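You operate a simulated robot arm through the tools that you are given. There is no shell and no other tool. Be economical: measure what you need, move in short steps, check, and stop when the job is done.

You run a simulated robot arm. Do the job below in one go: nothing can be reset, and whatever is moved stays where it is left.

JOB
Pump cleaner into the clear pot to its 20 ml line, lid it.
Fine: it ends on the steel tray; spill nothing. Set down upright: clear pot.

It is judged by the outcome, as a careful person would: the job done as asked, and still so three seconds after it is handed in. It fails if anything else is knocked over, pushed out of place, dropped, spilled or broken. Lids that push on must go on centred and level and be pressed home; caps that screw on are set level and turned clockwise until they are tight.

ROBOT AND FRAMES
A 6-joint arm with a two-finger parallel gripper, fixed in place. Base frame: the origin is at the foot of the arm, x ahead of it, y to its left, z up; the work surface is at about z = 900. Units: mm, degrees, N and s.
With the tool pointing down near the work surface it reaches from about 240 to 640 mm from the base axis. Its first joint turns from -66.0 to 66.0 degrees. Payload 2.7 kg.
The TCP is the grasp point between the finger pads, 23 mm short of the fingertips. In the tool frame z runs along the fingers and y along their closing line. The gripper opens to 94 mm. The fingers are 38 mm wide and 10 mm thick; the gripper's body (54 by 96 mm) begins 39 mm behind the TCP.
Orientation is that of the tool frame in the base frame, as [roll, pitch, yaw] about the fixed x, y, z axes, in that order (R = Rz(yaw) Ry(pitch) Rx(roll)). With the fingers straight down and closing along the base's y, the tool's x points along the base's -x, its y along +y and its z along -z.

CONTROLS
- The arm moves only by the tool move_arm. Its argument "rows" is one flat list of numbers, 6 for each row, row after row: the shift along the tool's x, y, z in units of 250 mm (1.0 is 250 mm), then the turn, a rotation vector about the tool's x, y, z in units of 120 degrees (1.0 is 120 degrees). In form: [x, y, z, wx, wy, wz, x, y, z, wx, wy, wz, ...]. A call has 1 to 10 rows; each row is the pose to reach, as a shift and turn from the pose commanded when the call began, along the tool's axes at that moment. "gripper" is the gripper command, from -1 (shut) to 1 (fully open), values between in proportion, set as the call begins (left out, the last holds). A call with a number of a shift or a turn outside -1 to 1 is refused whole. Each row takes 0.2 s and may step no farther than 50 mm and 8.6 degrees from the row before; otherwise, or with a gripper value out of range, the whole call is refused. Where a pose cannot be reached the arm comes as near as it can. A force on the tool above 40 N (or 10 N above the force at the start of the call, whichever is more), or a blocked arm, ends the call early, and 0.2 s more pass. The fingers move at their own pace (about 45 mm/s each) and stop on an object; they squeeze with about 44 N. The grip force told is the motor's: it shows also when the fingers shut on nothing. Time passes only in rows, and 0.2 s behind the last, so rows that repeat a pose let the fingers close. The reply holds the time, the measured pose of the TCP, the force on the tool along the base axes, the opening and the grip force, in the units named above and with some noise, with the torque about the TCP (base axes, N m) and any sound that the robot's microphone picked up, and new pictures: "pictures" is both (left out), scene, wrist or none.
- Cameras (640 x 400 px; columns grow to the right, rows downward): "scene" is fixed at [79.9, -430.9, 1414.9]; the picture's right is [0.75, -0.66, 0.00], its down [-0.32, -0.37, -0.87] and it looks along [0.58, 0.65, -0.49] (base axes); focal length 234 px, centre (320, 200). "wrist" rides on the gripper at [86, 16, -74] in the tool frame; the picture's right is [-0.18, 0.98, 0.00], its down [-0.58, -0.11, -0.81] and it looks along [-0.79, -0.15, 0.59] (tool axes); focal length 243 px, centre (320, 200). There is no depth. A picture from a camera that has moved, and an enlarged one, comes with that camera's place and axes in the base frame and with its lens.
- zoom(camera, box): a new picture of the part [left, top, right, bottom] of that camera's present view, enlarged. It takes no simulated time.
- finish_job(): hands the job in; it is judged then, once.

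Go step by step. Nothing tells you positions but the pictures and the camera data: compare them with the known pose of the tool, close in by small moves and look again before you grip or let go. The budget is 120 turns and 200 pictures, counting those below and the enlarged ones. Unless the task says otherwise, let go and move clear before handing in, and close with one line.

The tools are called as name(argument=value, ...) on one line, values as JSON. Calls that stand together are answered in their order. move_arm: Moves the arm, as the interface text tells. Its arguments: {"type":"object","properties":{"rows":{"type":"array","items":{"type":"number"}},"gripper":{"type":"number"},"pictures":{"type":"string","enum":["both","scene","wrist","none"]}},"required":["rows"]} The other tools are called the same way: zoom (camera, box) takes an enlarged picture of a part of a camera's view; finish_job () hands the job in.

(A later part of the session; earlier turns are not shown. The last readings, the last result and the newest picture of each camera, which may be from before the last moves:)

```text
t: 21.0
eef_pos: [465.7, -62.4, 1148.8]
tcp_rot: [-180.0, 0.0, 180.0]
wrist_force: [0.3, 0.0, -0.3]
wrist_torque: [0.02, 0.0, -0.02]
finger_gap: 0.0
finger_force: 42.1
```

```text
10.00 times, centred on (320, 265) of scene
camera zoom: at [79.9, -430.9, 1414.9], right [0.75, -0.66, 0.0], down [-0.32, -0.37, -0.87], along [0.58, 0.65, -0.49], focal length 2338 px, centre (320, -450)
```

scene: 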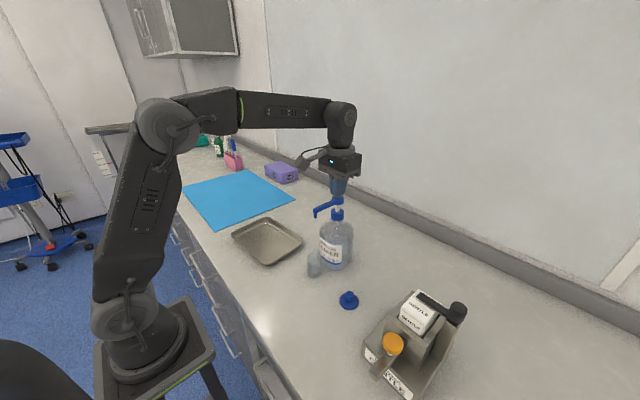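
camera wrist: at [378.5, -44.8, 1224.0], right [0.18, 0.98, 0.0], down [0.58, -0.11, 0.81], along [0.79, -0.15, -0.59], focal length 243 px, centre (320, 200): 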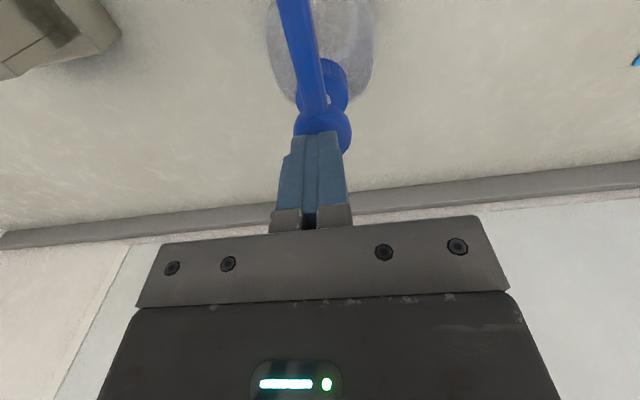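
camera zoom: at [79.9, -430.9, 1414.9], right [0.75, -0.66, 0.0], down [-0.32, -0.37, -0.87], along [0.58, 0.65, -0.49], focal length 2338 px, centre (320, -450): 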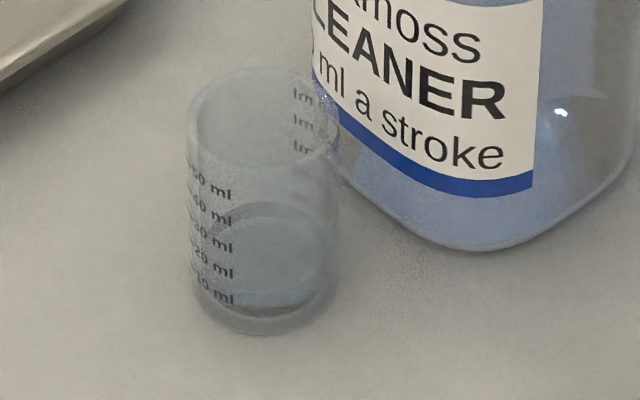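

The first stroke is in, at about 10 ml, and the pump has returned fully. Now the second stroke at the same speed.

move_arm(rows=[0, 0, 0.012, 0, 0, 0, 0, 0, 0.024, 0, 0, 0, 0, 0, 0.036, 0, 0, 0, 0, 0, 0.048, 0, 0, 0, 0, 0, 0.06, 0, 0, 0, 0, 0, 0.072, 0, 0, 0, 0, 0, 0.084, 0, 0, 0, 0, 0, 0.096, 0, 0, 0, 0, 0, 0.108, 0, 0, 0, 0, 0, 0.12, 0, 0, 0], pictures="none")

move_arm(rows=[0, 0, 0.01, 0, 0, 0, 0, 0, 0.02, 0, 0, 0, 0, 0, 0.021, 0, 0, 0], pictures="none")

move_arm(rows=[0, 0, -0.02, 0, 0, 0, 0, 0, -0.04, 0, 0, 0, 0, 0, -0.06, 0, 0, 0, 0, 0, -0.08, 0, 0, 0, 0, 0, -0.1, 0, 0, 0, 0, 0, -0.12, 0, 0, 0, 0, 0, -0.2, 0, 0, 0, 0, 0, -0.3, 0, 0, 0], pictures="scene")

zoom(camera="scene", box=[300, 245, 340, 285])

```text
t: 23.2
eef_pos: [465.6, -63.4, 1119.0]
tcp_rot: [180.0, 0.1, -179.9]
wrist_force: [2.0, 1.9, 9.0]
wrist_torque: [0.03, -0.07, 0.0]
finger_gap: 0.0
finger_force: 42.5
```

```text
t: 24.0
eef_pos: [464.9, -63.4, 1115.8]
tcp_rot: [180.0, 0.4, -180.0]
wrist_force: [-3.0, 6.8, 32.2]
wrist_torque: [0.19, 0.27, -0.01]
finger_gap: 0.0
finger_force: 42.1
```

```text
t: 25.8
eef_pos: [465.5, -60.7, 1189.8]
tcp_rot: [-180.0, 0.0, -179.9]
wrist_force: [-0.6, -0.3, 0.3]
wrist_torque: [-0.01, 0.0, 0.01]
finger_gap: 0.0
finger_force: 42.8
```

scene: 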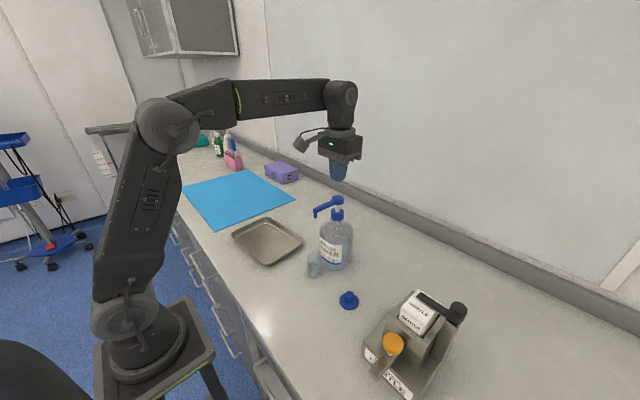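

```text
10.00 times, centred on (320, 265) of scene
camera zoom: at [79.9, -430.9, 1414.9], right [0.75, -0.66, 0.0], down [-0.32, -0.37, -0.87], along [0.58, 0.65, -0.49], focal length 2338 px, centre (320, -450)
```

zoom: 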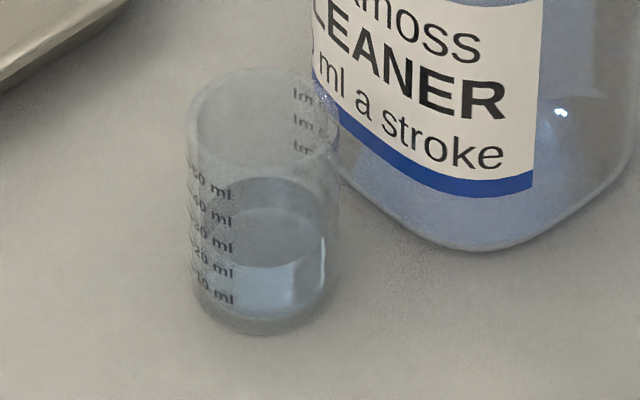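

Two strokes are in and the level looks to be at the 20 ml line. I'll back away and return to the tilted pose in front of the pot, where the wrist camera can check the level side-on.

move_arm(rows=[0.134, 0, 0, 0, 0, 0, 0.268, 0, 0, 0, 0, 0, 0.402, 0, 0, 0, 0, 0, 0.536, 0, 0, 0, 0, 0, 0.668, 0, 0, 0, 0, 0, 0.668, 0, 0, 0, 0, 0], gripper=0.28, pictures="none")

move_arm(rows=[0, 0, 0.119, 0, -0.0365, 0, 0, 0, 0.238, 0, -0.073, 0, 0, 0, 0.357, 0, -0.1095, 0, 0, 0, 0.476, 0, -0.146, 0, 0, 0, 0.595, 0, -0.1825, 0, 0, 0, 0.714, 0, -0.219, 0, 0, 0, 0.833, 0, -0.2555, 0, 0, 0, 0.952, 0, -0.292, 0, 0, 0, 0.97, 0, -0.292, 0])

zoom(camera="wrist", box=[280, 100, 400, 240])

```text
t: 27.2
eef_pos: [299.3, -63.8, 1187.7]
tcp_rot: [180.0, 0.2, -179.9]
wrist_force: [-0.6, -0.4, 0.3]
wrist_torque: [-0.02, 0.02, 0.01]
finger_gap: 60.2
finger_force: 0.1
```

```text
t: 29.2
eef_pos: [294.2, -63.5, 951.8]
tcp_rot: [179.3, 33.1, 180.0]
wrist_force: [-0.2, -0.6, 0.2]
wrist_torque: [0.0, -0.02, -0.01]
finger_gap: 60.2
finger_force: 0.1
out of reach, approached as far as the arm can: row 8, 9
camera wrist: at [180.4, -47.4, 967.2], right [0.15, 0.98, 0.11], down [0.05, -0.12, 0.99], along [0.99, -0.14, -0.06], focal length 243 px, centre (320, 200)
```

scene: 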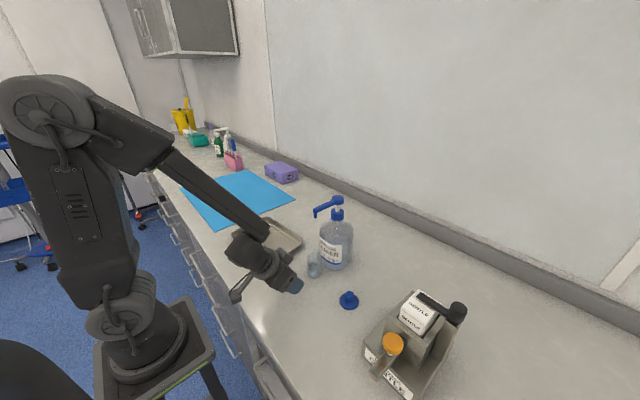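
wrist: 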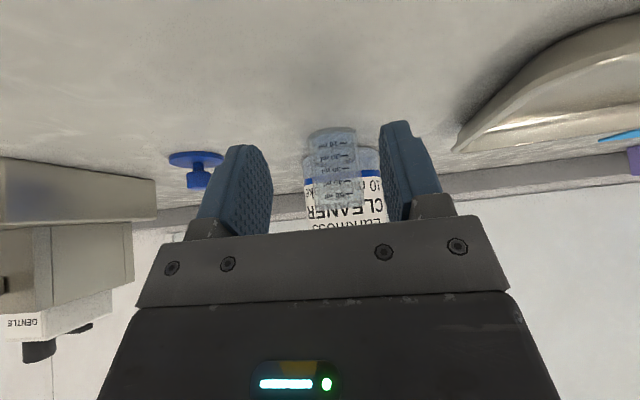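

```text
2.86 times, centred on (340, 170) of wrist
camera zoom: at [180.4, -47.4, 967.2], right [0.15, 0.98, 0.11], down [0.05, -0.12, 0.99], along [0.99, -0.14, -0.06], focal length 693 px, centre (263, 286)
```

zoom: 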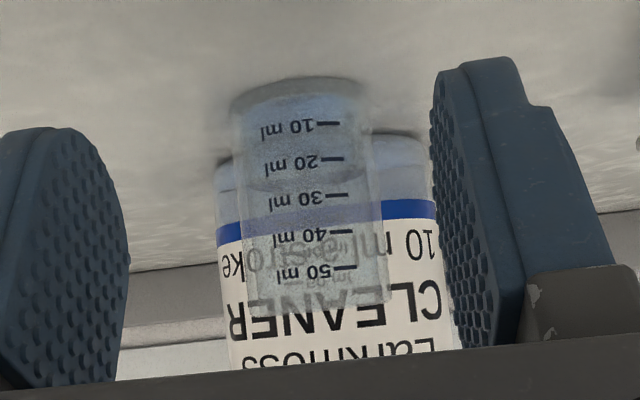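

The level sits on the 20 ml line. I'll advance partway toward the pot, correcting y.

move_arm(rows=[-0.037, 0.004, 0.0258, 0, 0, 0, -0.0737, 0.008, 0.0516, 0, 0, 0, -0.1474, 0.008, 0.1033, 0, 0, 0, -0.1474, 0.008, 0.1033, 0, 0, 0])

zoom(camera="wrist", box=[200, 60, 440, 240])

```text
t: 30.2
eef_pos: [337.7, -61.8, 952.5]
tcp_rot: [-180.0, 35.0, 179.9]
wrist_force: [-0.4, 0.4, 0.4]
wrist_torque: [-0.02, -0.02, -0.01]
finger_gap: 60.2
finger_force: 0.1
camera wrist: at [223.7, -45.3, 963.7], right [0.15, 0.98, 0.11], down [0.01, -0.11, 0.99], along [0.99, -0.15, -0.03], focal length 243 px, centre (320, 200)
```

scene: 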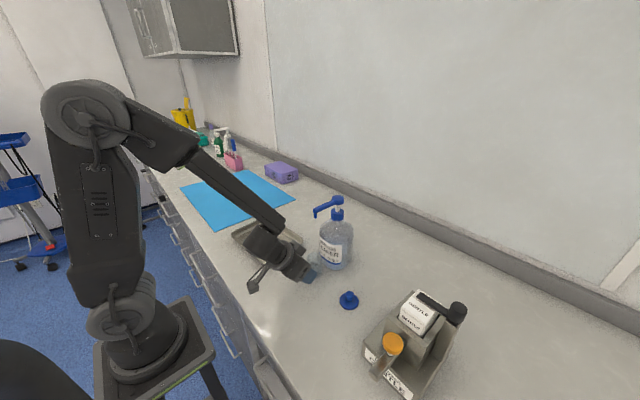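
wrist: 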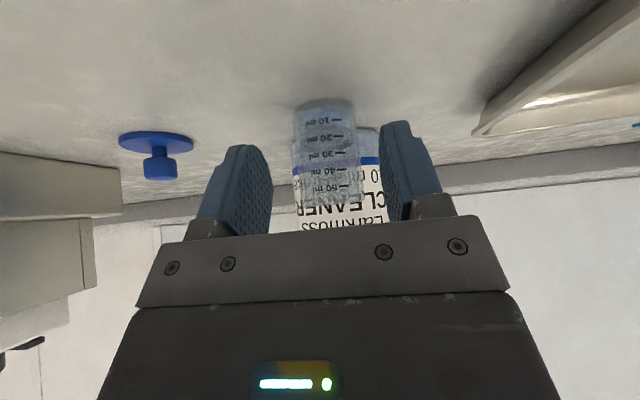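

```text
2.22 times, centred on (320, 150) of wrist
camera zoom: at [223.7, -45.3, 963.7], right [0.15, 0.98, 0.11], down [0.01, -0.11, 0.99], along [0.99, -0.15, -0.03], focal length 539 px, centre (320, 311)
```

zoom: 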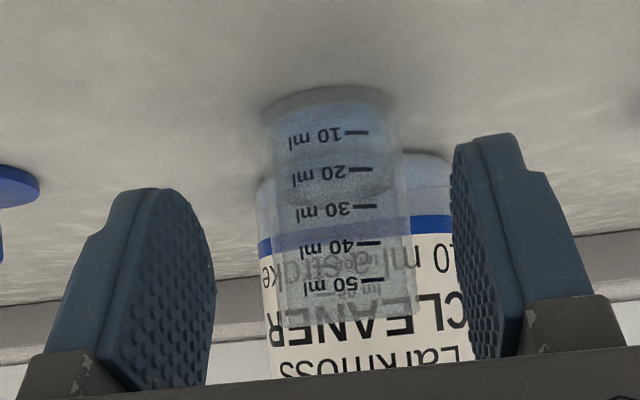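

The liquid is on the 20 ml line and the pot is centred. I'll advance around it and grip.

move_arm(rows=[-0.0386, 0.002, 0.035, 0, 0, 0, -0.0773, 0.004, 0.07, 0, 0, 0, -0.1159, 0.004, 0.105, 0, 0, 0, -0.1545, 0.004, 0.14, 0, 0, 0, -0.1545, 0.004, 0.14, 0, 0, 0])

zoom(camera="wrist", box=[200, 40, 440, 240])

```text
t: 31.4
eef_pos: [389.5, -57.7, 945.6]
tcp_rot: [179.9, 35.0, -179.9]
wrist_force: [-0.4, 0.4, -0.3]
wrist_torque: [0.0, 0.02, 0.01]
finger_gap: 60.0
finger_force: 0.1
camera wrist: at [275.7, -42.9, 957.1], right [0.15, 0.98, 0.11], down [0.01, -0.11, 0.99], along [0.99, -0.15, -0.03], focal length 243 px, centre (320, 200)
```

scene: 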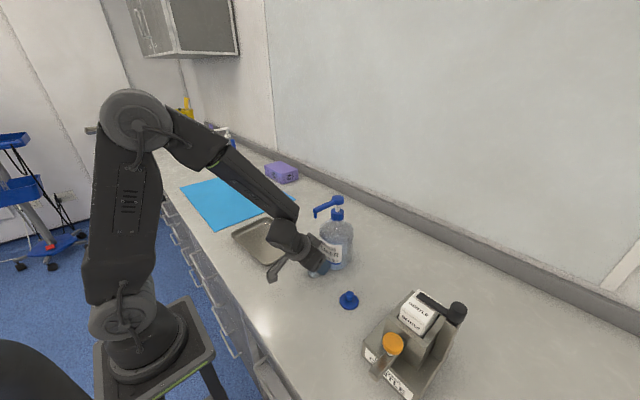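
wrist: 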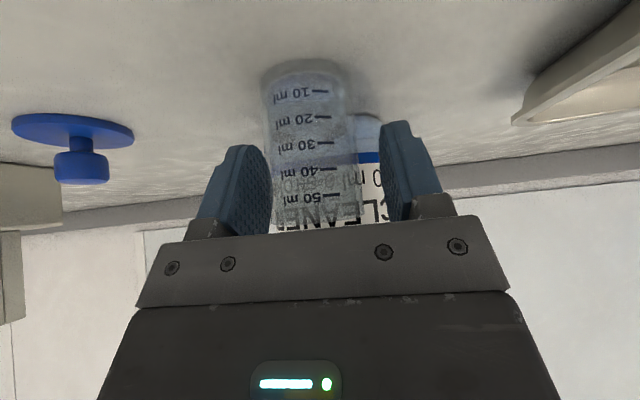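

```text
2.00 times, centred on (320, 140) of wrist
camera zoom: at [275.7, -42.9, 957.1], right [0.15, 0.98, 0.11], down [0.01, -0.11, 0.99], along [0.99, -0.15, -0.03], focal length 485 px, centre (320, 320)
```

zoom: 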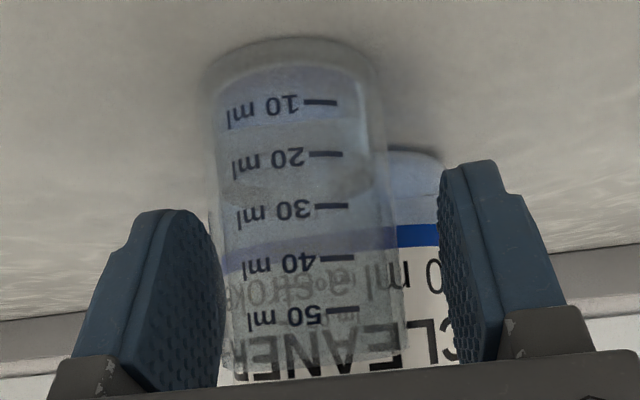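

zoom(camera="wrist", box=[255, 55, 365, 155])

```text
4.00 times, centred on (310, 105) of wrist
camera zoom: at [275.7, -42.9, 957.1], right [0.15, 0.98, 0.11], down [0.01, -0.11, 0.99], along [0.99, -0.15, -0.03], focal length 970 px, centre (360, 580)
```

zoom: 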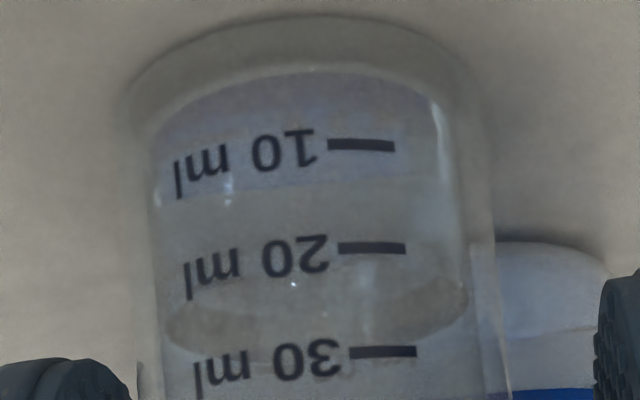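

The far edge of the surface at row ~348 matches a liquid height at the 20 ml mark. I'll grip the pot.

move_arm(rows=[0, -0.008, 0, 0, 0, 0, 0, -0.008, 0, 0, 0, 0, 0, -0.008, 0, 0, 0, 0], gripper=-0.06, pictures="none")

move_arm(rows=[0, 0, 0, 0, 0, 0, 0, 0, 0, 0, 0, 0, 0, 0, 0, 0, 0, 0], gripper=-1, pictures="wrist")

```text
t: 32.2
eef_pos: [389.8, -59.4, 945.4]
tcp_rot: [179.9, 35.0, -180.0]
wrist_force: [0.2, -0.4, -0.5]
wrist_torque: [-0.02, -0.02, -0.03]
finger_gap: 44.1
finger_force: 0.1
```

```text
t: 33.0
eef_pos: [389.7, -61.2, 946.1]
tcp_rot: [179.9, 35.0, 179.9]
wrist_force: [0.4, 1.0, 0.1]
wrist_torque: [0.0, -0.02, 0.02]
finger_gap: 41.0
finger_force: 44.1
camera wrist: at [275.4, -44.6, 957.4], right [0.15, 0.98, 0.11], down [0.01, -0.11, 0.99], along [0.99, -0.15, -0.03], focal length 243 px, centre (320, 200)
```

wrist: 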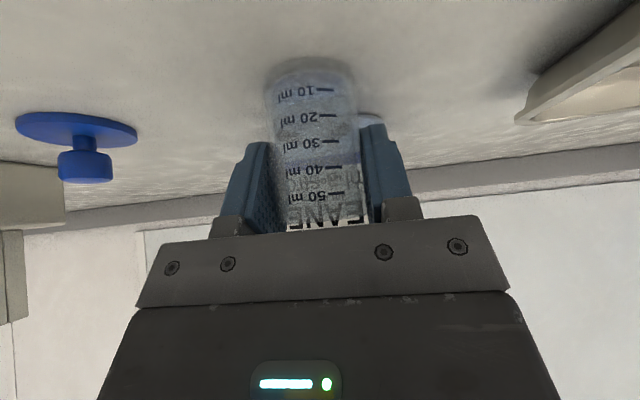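

Gripped. Now I'll lift slightly and back straight out slowly so nothing sloshes.

move_arm(rows=[-0.0092, 0, -0.0131, 0, 0, 0, -0.0184, 0, -0.0262, 0, 0, 0, -0.0276, 0, -0.0393, 0, 0, 0, 0.005, 0, -0.0622, 0, 0, 0, 0.0376, 0, -0.0852, 0, 0, 0, 0.0703, 0, -0.1082, 0, 0, 0, 0.103, 0, -0.1311, 0, 0, 0, 0.136, 0, -0.1541, 0, 0, 0, 0.153, 0, -0.166, 0, 0, 0, 0.153, 0, -0.166, 0, 0, 0])

zoom(camera="scene", box=[230, 190, 370, 300])

```text
t: 35.2
eef_pos: [335.6, -60.0, 956.4]
tcp_rot: [180.0, 35.0, -180.0]
wrist_force: [-0.1, -1.0, 0.2]
wrist_torque: [-0.02, -0.01, -0.02]
finger_gap: 41.1
finger_force: 44.1
camera wrist: at [220.1, -44.9, 968.5], right [0.15, 0.98, 0.11], down [0.01, -0.11, 0.99], along [0.99, -0.15, -0.03], focal length 243 px, centre (320, 200)
```

scene: 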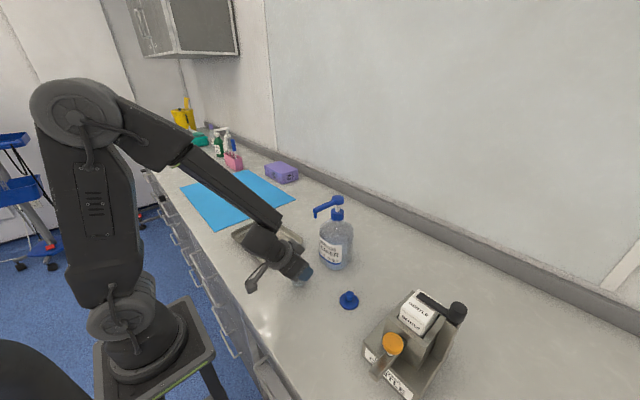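
wrist: 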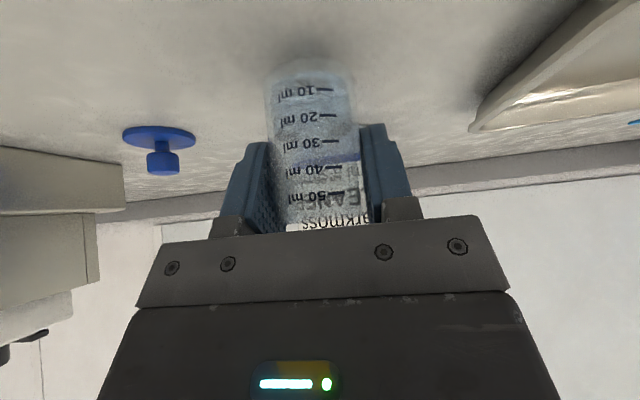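

```text
3.64 times, centred on (300, 245) of scene
camera zoom: at [79.9, -430.9, 1414.9], right [0.75, -0.66, 0.0], down [-0.32, -0.37, -0.87], along [0.58, 0.65, -0.49], focal length 850 px, centre (393, 36)
```

zoom: 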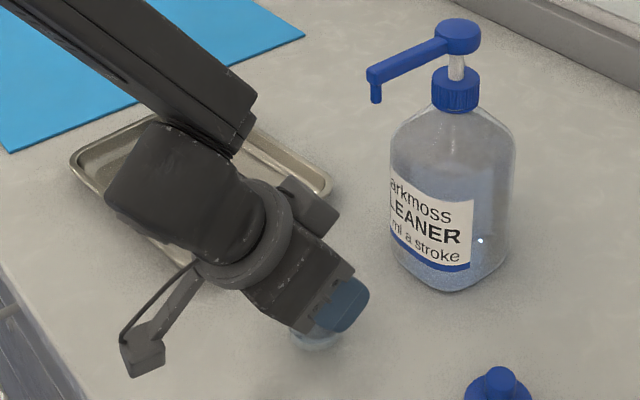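

It's clear of the spout. I'll lift about 55 mm, then move gently toward the tray.

move_arm(rows=[-0.025, 0, -0.036, 0, 0, 0, -0.0505, 0, -0.072, 0, 0, 0, -0.0758, 0, -0.1081, 0, 0, 0, -0.101, 0.01, -0.1441, 0, 0, 0, -0.1263, 0.04, -0.1802, 0, 0, 0, -0.1263, 0.09, -0.1802, 0, 0, 0, -0.1263, 0.15, -0.1802, 0, 0, 0, -0.1263, 0.21, -0.1802, 0, 0, 0, -0.1263, 0.27, -0.1802, 0, 0, 0, -0.1263, 0.33, -0.1802, 0, 0, 0], pictures="none")

move_arm(rows=[0, 0.06, 0, 0, 0, 0, -0.012, 0.12, 0.008, 0, 0, 0, -0.024, 0.18, 0.016, 0, 0, 0, -0.036, 0.24, 0.025, 0, 0, 0, -0.05, 0.3, 0.035, 0, 0, 0, -0.065, 0.36, 0.046, 0, 0, 0, -0.08, 0.42, 0.056, 0, 0, 0, -0.092, 0.47, 0.064, 0, 0, 0, -0.098, 0.5, 0.069, 0, 0, 0, -0.098, 0.51, 0.069, 0, 0, 0])

zoom(camera="scene", box=[210, 180, 370, 300])

```text
t: 37.4
eef_pos: [346.7, 18.7, 1025.9]
tcp_rot: [179.9, 34.7, 180.0]
wrist_force: [0.1, -0.3, -1.3]
wrist_torque: [-0.01, 0.03, 0.0]
finger_gap: 41.1
finger_force: 44.3
out of reach, approached as far as the arm can: row 8, 9, 10
```

```text
t: 39.6
eef_pos: [376.7, 145.5, 1024.8]
tcp_rot: [180.0, 35.0, 180.0]
wrist_force: [0.9, -1.3, -0.8]
wrist_torque: [0.02, 0.02, 0.0]
finger_gap: 41.0
finger_force: 44.0
camera wrist: at [261.7, 162.4, 1035.9], right [0.15, 0.98, 0.11], down [0.01, -0.11, 0.99], along [0.99, -0.15, -0.03], focal length 243 px, centre (320, 200)
```

scene: 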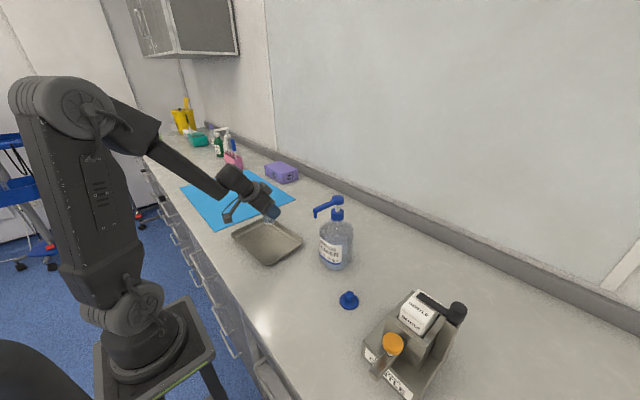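
wrist: 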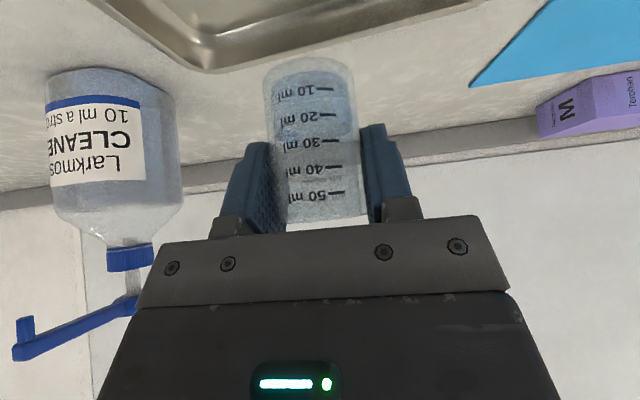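

```text
3.33 times, centred on (290, 240) of scene
camera zoom: at [79.9, -430.9, 1414.9], right [0.75, -0.66, 0.0], down [-0.32, -0.37, -0.87], along [0.58, 0.65, -0.49], focal length 779 px, centre (420, 67)
```

zoom: 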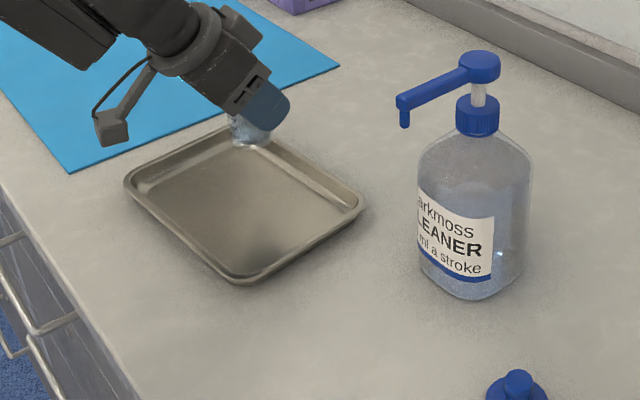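

The tray centre is at about (363,158) and the pot is above it. I'll lower to about 20 mm above the floor and check.

move_arm(rows=[0.0306, 0.004, 0.0274, 0, 0, 0, 0.0612, 0.008, 0.0548, 0, 0, 0, 0.0918, 0.012, 0.0822, 0, 0, 0, 0.1224, 0.016, 0.1096, 0, 0, 0, 0.153, 0.02, 0.137, 0, 0, 0, 0.1836, 0.02, 0.1644, 0, 0, 0, 0.1836, 0.02, 0.1644, 0, 0, 0])

zoom(camera="scene", box=[210, 180, 330, 290])

```text
t: 41.2
eef_pos: [362.5, 152.4, 965.1]
tcp_rot: [-180.0, 35.0, -180.0]
wrist_force: [0.6, 0.0, -1.2]
wrist_torque: [-0.04, 0.01, -0.02]
finger_gap: 41.1
finger_force: 43.9
camera wrist: at [247.1, 168.0, 976.9], right [0.15, 0.98, 0.11], down [0.01, -0.11, 0.99], along [0.99, -0.15, -0.03], focal length 243 px, centre (320, 200)
```

scene: 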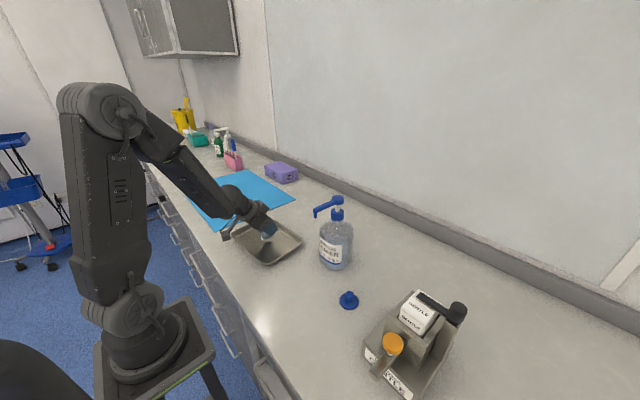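
wrist: 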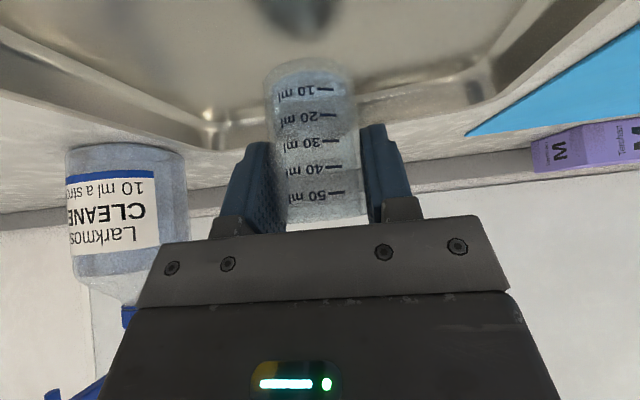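

```text
3.64 times, centred on (270, 235) of scene
camera zoom: at [79.9, -430.9, 1414.9], right [0.75, -0.66, 0.0], down [-0.32, -0.37, -0.87], along [0.58, 0.65, -0.49], focal length 850 px, centre (502, 73)
```

zoom: 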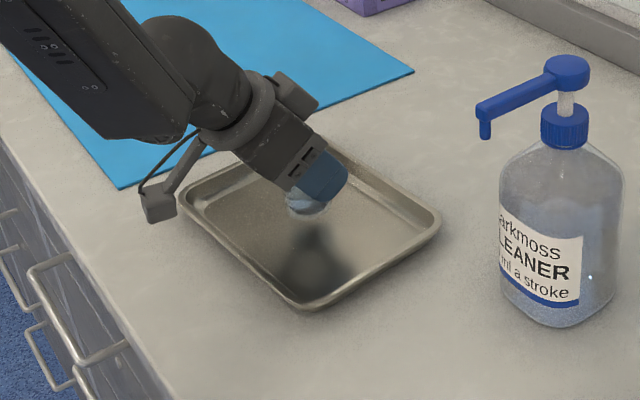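

Clearances are good. I'll lower to the tray floor gently.

move_arm(rows=[0.0092, 0, 0.0131, 0, 0, 0, 0.0184, 0, 0.0262, 0, 0, 0, 0.0276, 0, 0.0393, 0, 0, 0, 0.0344, 0, 0.0491, 0, 0, 0, 0.0344, 0, 0.0491, 0, 0, 0], pictures="wrist")

```text
t: 42.4
eef_pos: [362.5, 151.9, 950.4]
tcp_rot: [-180.0, 35.0, 180.0]
wrist_force: [-0.1, 0.7, -0.2]
wrist_torque: [0.03, 0.05, -0.06]
finger_gap: 41.0
finger_force: 43.9
camera wrist: at [247.6, 168.1, 962.0], right [0.15, 0.98, 0.11], down [0.01, -0.11, 0.99], along [0.99, -0.15, -0.03], focal length 243 px, centre (320, 200)
```

wrist: 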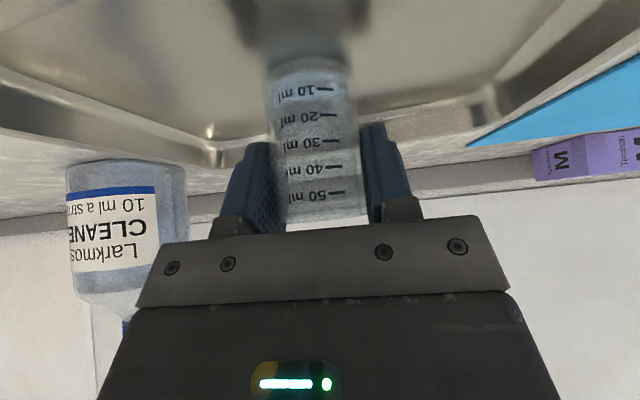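

move_arm(rows=[0.0023, 0, 0.0033, 0, 0, 0, 0.0046, 0, 0.0065, 0, 0, 0, 0.0057, 0, 0.0082, 0, 0, 0, 0.0057, 0, 0.0082, 0, 0, 0], pictures="none")

```text
t: 43.4
eef_pos: [363.5, 151.8, 950.2]
tcp_rot: [179.9, 35.3, 179.9]
wrist_force: [-2.2, 2.5, 24.1]
wrist_torque: [0.14, 0.25, 0.08]
finger_gap: 41.0
finger_force: 44.0
```

The pot is in contact with the tray floor. I'll ease off and release.

move_arm(rows=[-0.0034, 0, -0.0049, 0, 0, 0, -0.0034, 0, -0.0049, 0, 0, 0], pictures="none")

move_arm(rows=[0, 0, 0, 0, 0, 0, 0, 0, 0, 0, 0, 0, 0, 0, 0, 0, 0, 0], gripper=0.4, pictures="wrist")

```text
t: 44.0
eef_pos: [362.2, 151.0, 949.1]
tcp_rot: [180.0, 35.2, 180.0]
wrist_force: [4.3, -0.3, 11.8]
wrist_torque: [0.05, -0.2, 0.01]
finger_gap: 41.2
finger_force: 44.5
```

```text
t: 44.8
eef_pos: [360.9, 151.6, 949.2]
tcp_rot: [-180.0, 34.9, -180.0]
wrist_force: [0.7, -0.3, 0.4]
wrist_torque: [0.0, 0.08, 0.0]
finger_gap: 66.0
finger_force: 0.1
camera wrist: at [247.1, 167.7, 960.4], right [0.15, 0.98, 0.11], down [0.01, -0.11, 0.99], along [0.99, -0.15, -0.03], focal length 243 px, centre (320, 200)
```

wrist: 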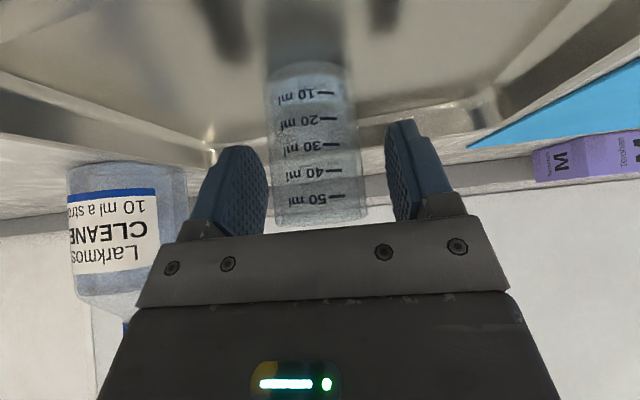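

Released and standing. I'll rise vertically, then straighten.

move_arm(rows=[-0.0574, 0, -0.0819, 0, 0, 0, -0.1148, 0, -0.1638, 0, 0, 0, -0.1722, 0, -0.2457, 0, 0, 0, -0.2296, 0, -0.3276, 0, 0, 0], pictures="none")

move_arm(rows=[-0.0373, 0, -0.0533, 0, 0.0365, 0, -0.0746, 0, -0.1065, 0, 0.073, 0, -0.1119, 0, -0.1598, 0, 0.1095, 0, -0.1493, 0, -0.213, 0, 0.146, 0, -0.1866, 0, -0.2663, 0, 0.1825, 0, -0.2239, 0, -0.3195, 0, 0.219, 0, -0.2612, 0, -0.3728, 0, 0.2555, 0, -0.2985, 0, -0.426, 0, 0.292, 0, -0.2985, 0, -0.426, 0, 0.292, 0])

zoom(camera="scene", box=[210, 180, 370, 320])

zoom(camera="wrist", box=[220, 0, 420, 125])

```text
t: 45.8
eef_pos: [363.7, 150.6, 1049.4]
tcp_rot: [180.0, 35.0, -180.0]
wrist_force: [-0.6, 0.8, 0.0]
wrist_torque: [-0.07, 0.03, -0.01]
finger_gap: 66.1
finger_force: 0.0
```

```text
t: 47.8
eef_pos: [361.7, 152.8, 1179.0]
tcp_rot: [-179.9, 0.0, 180.0]
wrist_force: [1.4, -0.2, -0.4]
wrist_torque: [0.02, -0.01, 0.01]
finger_gap: 65.7
finger_force: 0.1
camera wrist: at [274.4, 167.6, 1253.6], right [0.18, 0.98, 0.0], down [0.58, -0.11, 0.81], along [0.79, -0.15, -0.59], focal length 243 px, centre (320, 200)
```

scene: 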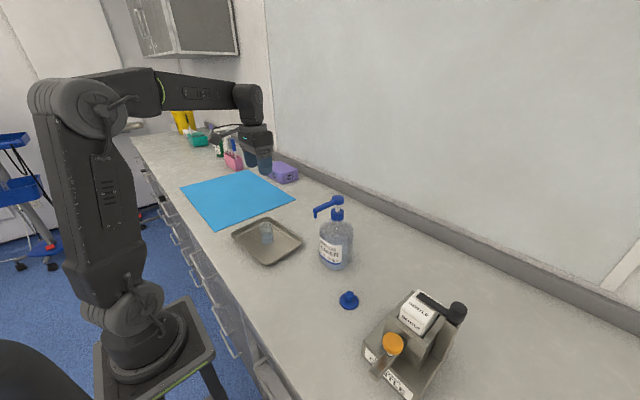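
wrist: 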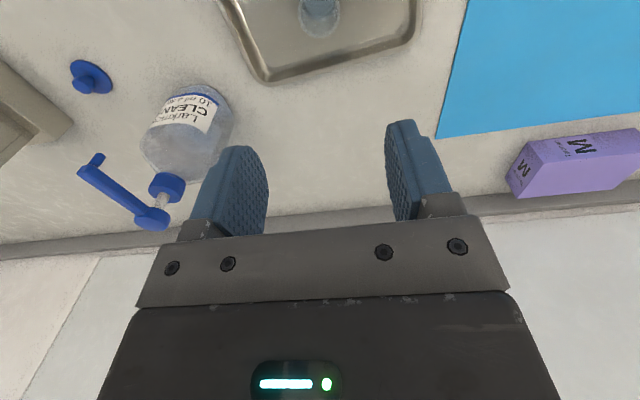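

```text
2.86 times, centred on (290, 250) of scene
camera zoom: at [79.9, -430.9, 1414.9], right [0.75, -0.66, 0.0], down [-0.32, -0.37, -0.87], along [0.58, 0.65, -0.49], focal length 668 px, centre (406, 57)
```

zoom: 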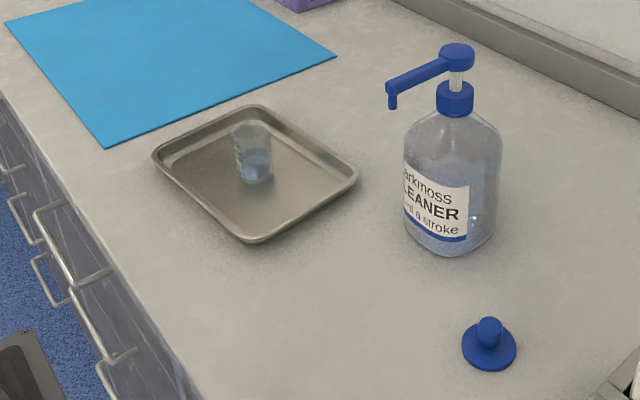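

```text
3.20 times, centred on (320, 62) of wrist
camera zoom: at [274.4, 167.6, 1253.6], right [0.18, 0.98, 0.0], down [0.58, -0.11, 0.81], along [0.79, -0.15, -0.59], focal length 776 px, centre (320, 640)
```

zoom: 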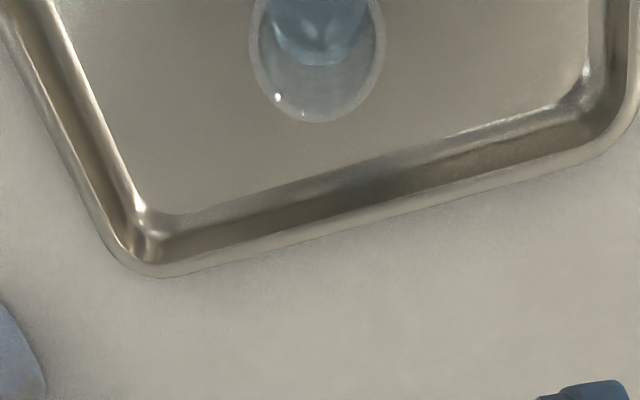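

The pot stands upright on the tray with its contents. Next I'll fetch the lid near (392,-194), travelling high over the bottle.

move_arm(rows=[-0.012, -0.14, 0, 0, 0, 0, -0.024, -0.28, 0, 0, 0, 0, -0.036, -0.42, 0, 0, 0, 0, -0.048, -0.56, 0, 0, 0, 0, -0.06, -0.7, 0, 0, 0, 0, -0.072, -0.84, 0, 0, 0, 0, -0.084, -0.98, 0, 0, 0, 0], gripper=0.0, pictures="none")

move_arm(rows=[-0.01, -0.14, 0, 0, 0, 0, -0.02, -0.28, 0, 0, 0, 0, -0.03, -0.4, 0, 0, 0, 0, -0.03, -0.4, 0.12, 0, 0, 0, -0.03, -0.4, 0.24, 0, 0, 0, -0.03, -0.4, 0.24, 0, 0, 0])

zoom(camera="scene", box=[280, 180, 440, 330])

```text
t: 49.4
eef_pos: [382.7, -94.2, 1178.2]
tcp_rot: [179.9, 0.0, -180.0]
wrist_force: [-0.4, 0.0, 0.1]
wrist_torque: [0.02, 0.0, 0.0]
finger_gap: 47.2
finger_force: 0.0
```

```text
t: 50.8
eef_pos: [390.3, -195.4, 1120.7]
tcp_rot: [180.0, 0.1, 180.0]
wrist_force: [0.6, 1.1, -0.3]
wrist_torque: [-0.03, -0.01, -0.02]
finger_gap: 46.8
finger_force: 0.1
camera wrist: at [302.5, -179.9, 1194.5], right [0.18, 0.98, 0.0], down [0.58, -0.11, 0.81], along [0.79, -0.15, -0.59], focal length 243 px, centre (320, 200)
```

scene: 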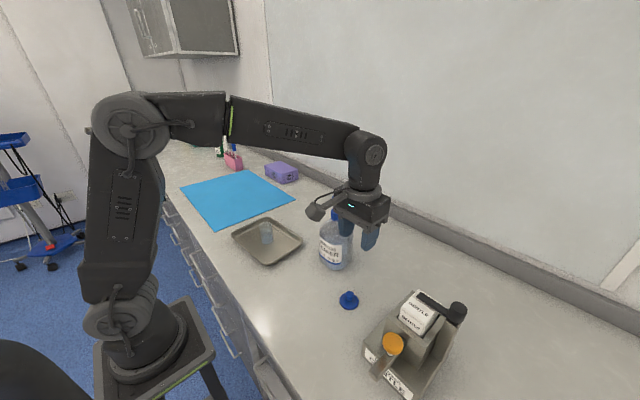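
wrist: 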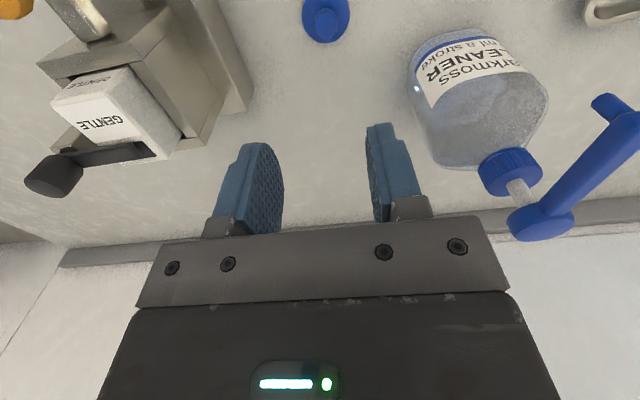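

```text
2.67 times, centred on (360, 255) of scene
camera zoom: at [79.9, -430.9, 1414.9], right [0.75, -0.66, 0.0], down [-0.32, -0.37, -0.87], along [0.58, 0.65, -0.49], focal length 624 px, centre (213, 53)
```

zoom: 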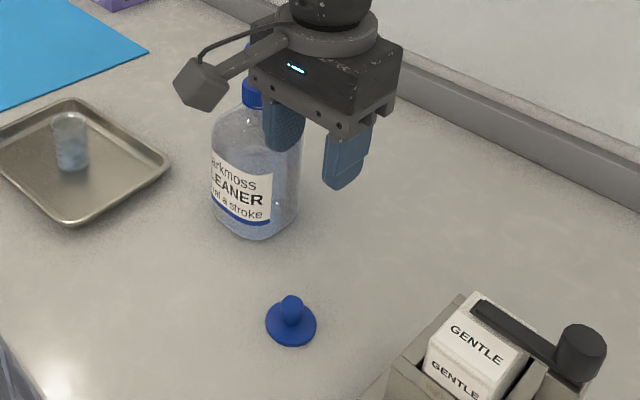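

The lid knob is at about (390,-191,935). I'll descend and look again.

move_arm(rows=[0, 0.009, 0.15, 0, 0, 0, 0, 0.018, 0.3, 0, 0, 0, 0, 0.018, 0.45, 0, 0, 0, 0, 0.018, 0.5, 0, 0, 0, 0, 0.018, 0.5, 0, 0, 0])

zoom(camera="scene", box=[300, 230, 400, 320])

```text
t: 52.0
eef_pos: [392.0, -189.6, 995.1]
tcp_rot: [-180.0, 0.0, 179.9]
wrist_force: [-0.2, -0.2, 0.4]
wrist_torque: [0.0, -0.05, 0.03]
finger_gap: 47.1
finger_force: 0.1
camera wrist: at [303.0, -174.1, 1069.8], right [0.18, 0.98, 0.0], down [0.58, -0.11, 0.81], along [0.79, -0.15, -0.59], focal length 243 px, centre (320, 200)
```

scene: 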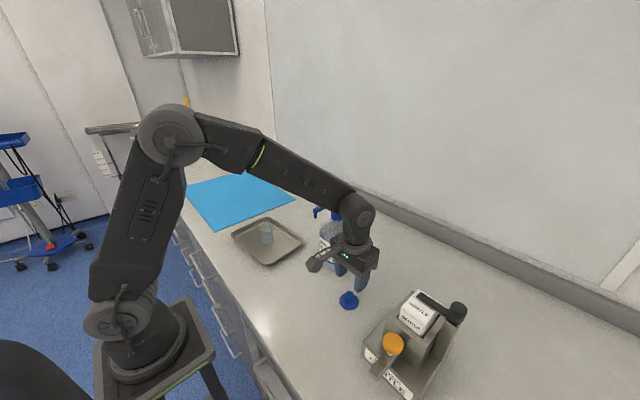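
wrist: 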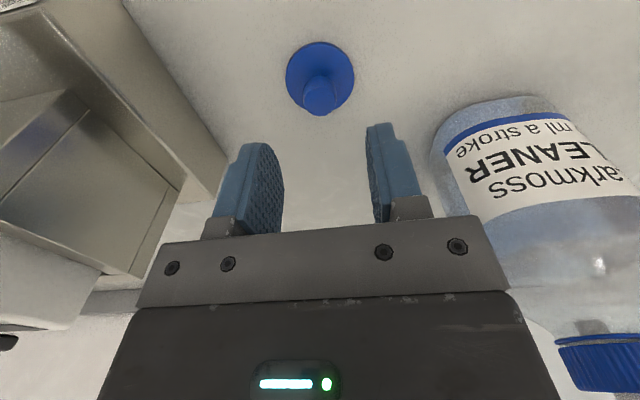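

```text
4.44 times, centred on (350, 275) of scene
camera zoom: at [79.9, -430.9, 1414.9], right [0.75, -0.66, 0.0], down [-0.32, -0.37, -0.87], along [0.58, 0.65, -0.49], focal length 1039 px, centre (187, -133)
```

zoom: 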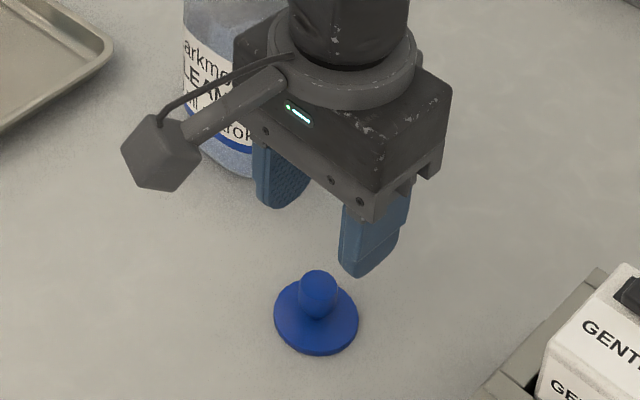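

I'll descend over the knob, with the fingertips stopping just above the lid flange.

move_arm(rows=[0.01, 0, 0.06, 0, 0, 0, 0.014, 0, 0.12, 0, 0, 0, 0.014, 0, 0.18, 0, 0, 0, 0.014, 0, 0.2, 0, 0, 0, 0.014, 0, 0.2, 0, 0, 0])

zoom(camera="scene", box=[310, 260, 390, 320])

zoom(camera="wrist", box=[220, 60, 420, 240])

```text
t: 53.2
eef_pos: [387.0, -188.0, 944.0]
tcp_rot: [-180.0, 0.0, 180.0]
wrist_force: [-0.4, 0.4, 0.4]
wrist_torque: [0.0, 0.0, 0.04]
finger_gap: 46.8
finger_force: 0.1
camera wrist: at [299.3, -173.3, 1018.9], right [0.18, 0.98, 0.0], down [0.58, -0.11, 0.81], along [0.79, -0.15, -0.59], focal length 243 px, centre (320, 200)
```

scene: 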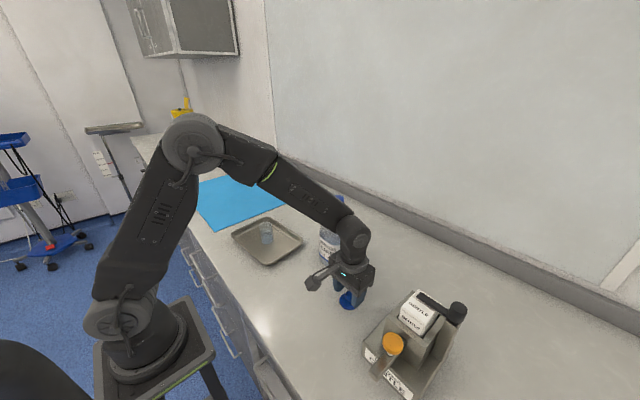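
wrist: 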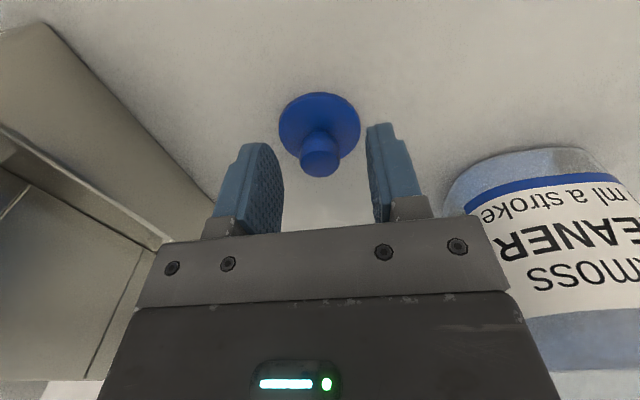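

```text
6.67 times, centred on (350, 290) of scene
camera zoom: at [79.9, -430.9, 1414.9], right [0.75, -0.66, 0.0], down [-0.32, -0.37, -0.87], along [0.58, 0.65, -0.49], focal length 1559 px, centre (120, -400)
```

zoom: 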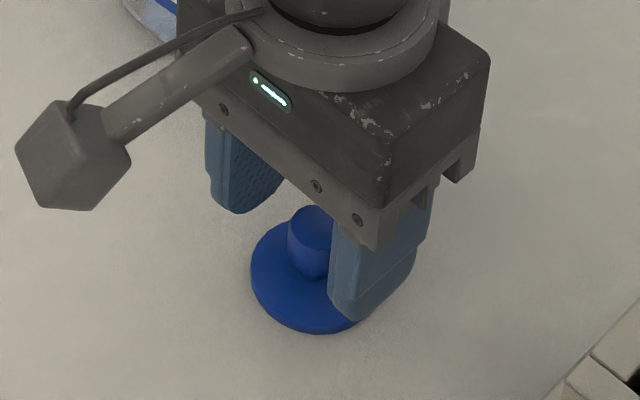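

```text
2.22 times, centred on (320, 150) of wrist
camera zoom: at [299.3, -173.3, 1018.9], right [0.18, 0.98, 0.0], down [0.58, -0.11, 0.81], along [0.79, -0.15, -0.59], focal length 539 px, centre (320, 311)
```

zoom: 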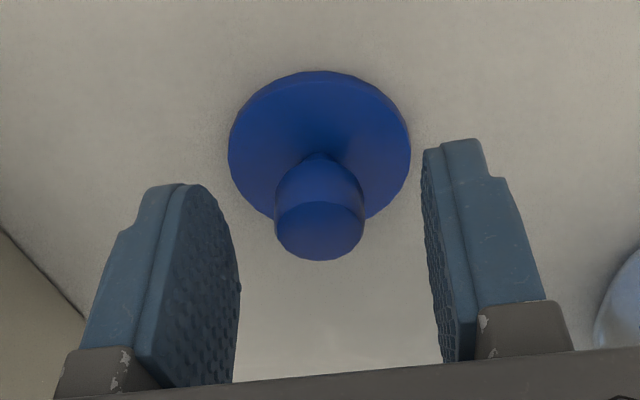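

move_arm(rows=[0.003, 0, 0.016, 0, 0, 0, 0.006, 0, 0.032, 0, 0, 0, 0.006, 0, 0.032, 0, 0, 0], pictures="wrist")

zoom(camera="scene", box=[310, 260, 390, 320])

zoom(camera="wrist", box=[220, 60, 420, 240])

```text
t: 54.0
eef_pos: [384.9, -189.6, 936.3]
tcp_rot: [-179.9, 0.0, -180.0]
wrist_force: [-0.3, 0.8, -0.2]
wrist_torque: [0.02, -0.02, 0.0]
finger_gap: 46.9
finger_force: 0.1
camera wrist: at [297.5, -173.8, 1010.5], right [0.18, 0.98, 0.0], down [0.58, -0.11, 0.81], along [0.79, -0.15, -0.59], focal length 243 px, centre (320, 200)
```

wrist: 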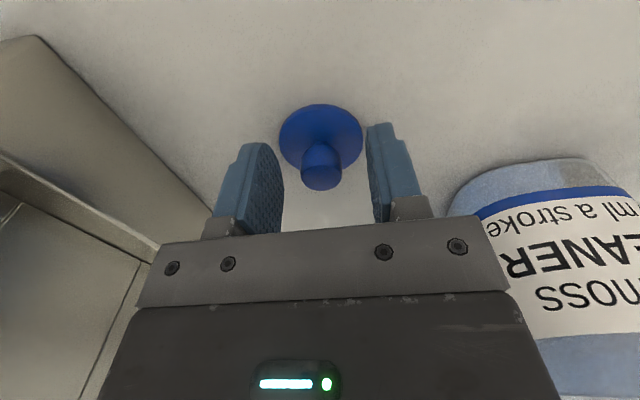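

```text
6.67 times, centred on (350, 290) of scene
camera zoom: at [79.9, -430.9, 1414.9], right [0.75, -0.66, 0.0], down [-0.32, -0.37, -0.87], along [0.58, 0.65, -0.49], focal length 1559 px, centre (120, -400)
```

zoom: 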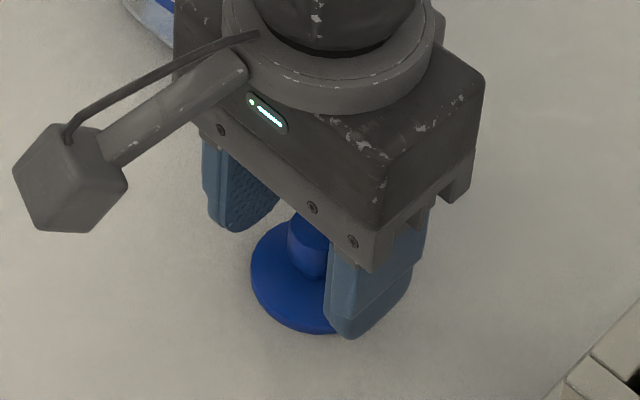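

```text
2.22 times, centred on (320, 150) of wrist
camera zoom: at [297.5, -173.8, 1010.5], right [0.18, 0.98, 0.0], down [0.58, -0.11, 0.81], along [0.79, -0.15, -0.59], focal length 539 px, centre (320, 311)
```

zoom: 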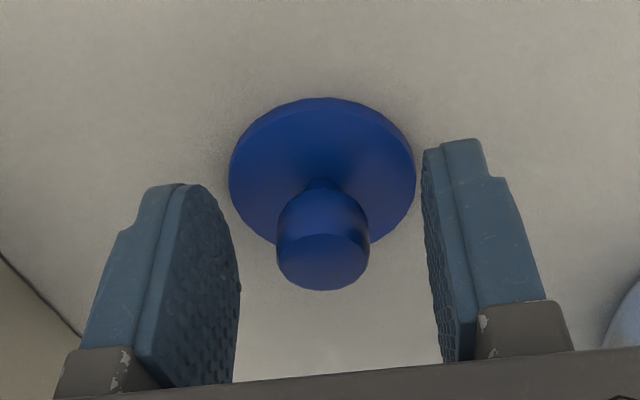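

The lid is centred under the TCP. I'll close on the knob.

move_arm(rows=[0, 0, 0, 0, 0, 0, 0, 0, 0, 0, 0, 0, 0, 0, 0, 0, 0, 0, 0, 0, 0, 0, 0, 0], gripper=-1, pictures="none")

move_arm(rows=[0, 0, -0.04, 0, 0, 0, 0, 0, -0.12, 0, 0, 0, 0, 0, -0.24, 0, 0, 0, 0, 0, -0.24, 0, 0, 0])

zoom(camera="scene", box=[310, 220, 390, 300])

zoom(camera="wrist", box=[220, 60, 420, 240])

```text
t: 55.0
eef_pos: [385.4, -190.5, 935.6]
tcp_rot: [179.9, 0.0, 180.0]
wrist_force: [-0.6, -0.1, -0.1]
wrist_torque: [0.03, 0.02, 0.01]
finger_gap: 19.9
finger_force: 43.8
```

```text
t: 56.0
eef_pos: [386.0, -190.1, 995.4]
tcp_rot: [-179.9, 0.0, -180.0]
wrist_force: [-0.3, 0.0, -0.1]
wrist_torque: [-0.01, 0.04, 0.02]
finger_gap: 19.9
finger_force: 43.8
camera wrist: at [298.3, -173.2, 1070.4], right [0.18, 0.98, 0.0], down [0.58, -0.11, 0.81], along [0.79, -0.15, -0.59], focal length 243 px, centre (320, 200)
```

scene: 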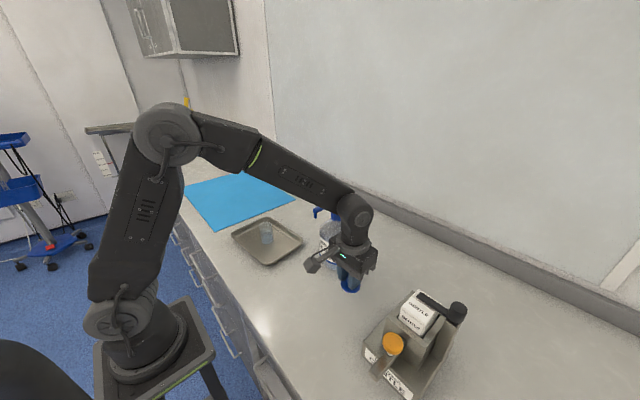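
wrist: 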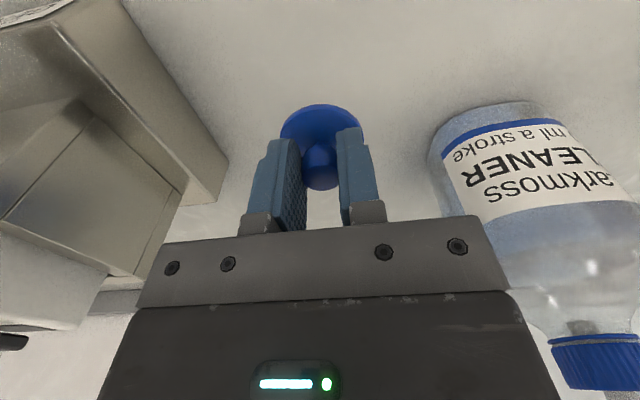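

```text
5.00 times, centred on (350, 260) of scene
camera zoom: at [79.9, -430.9, 1414.9], right [0.75, -0.66, 0.0], down [-0.32, -0.37, -0.87], along [0.58, 0.65, -0.49], focal length 1169 px, centre (170, -100)
```

zoom: 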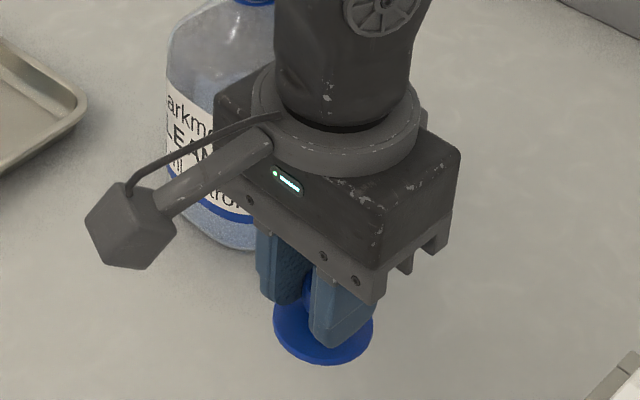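

```text
2.22 times, centred on (320, 150) of wrist
camera zoom: at [298.3, -173.2, 1070.4], right [0.18, 0.98, 0.0], down [0.58, -0.11, 0.81], along [0.79, -0.15, -0.59], focal length 539 px, centre (320, 311)
```

zoom: 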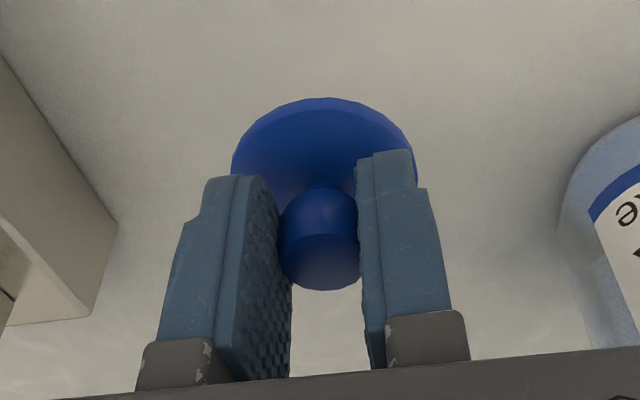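

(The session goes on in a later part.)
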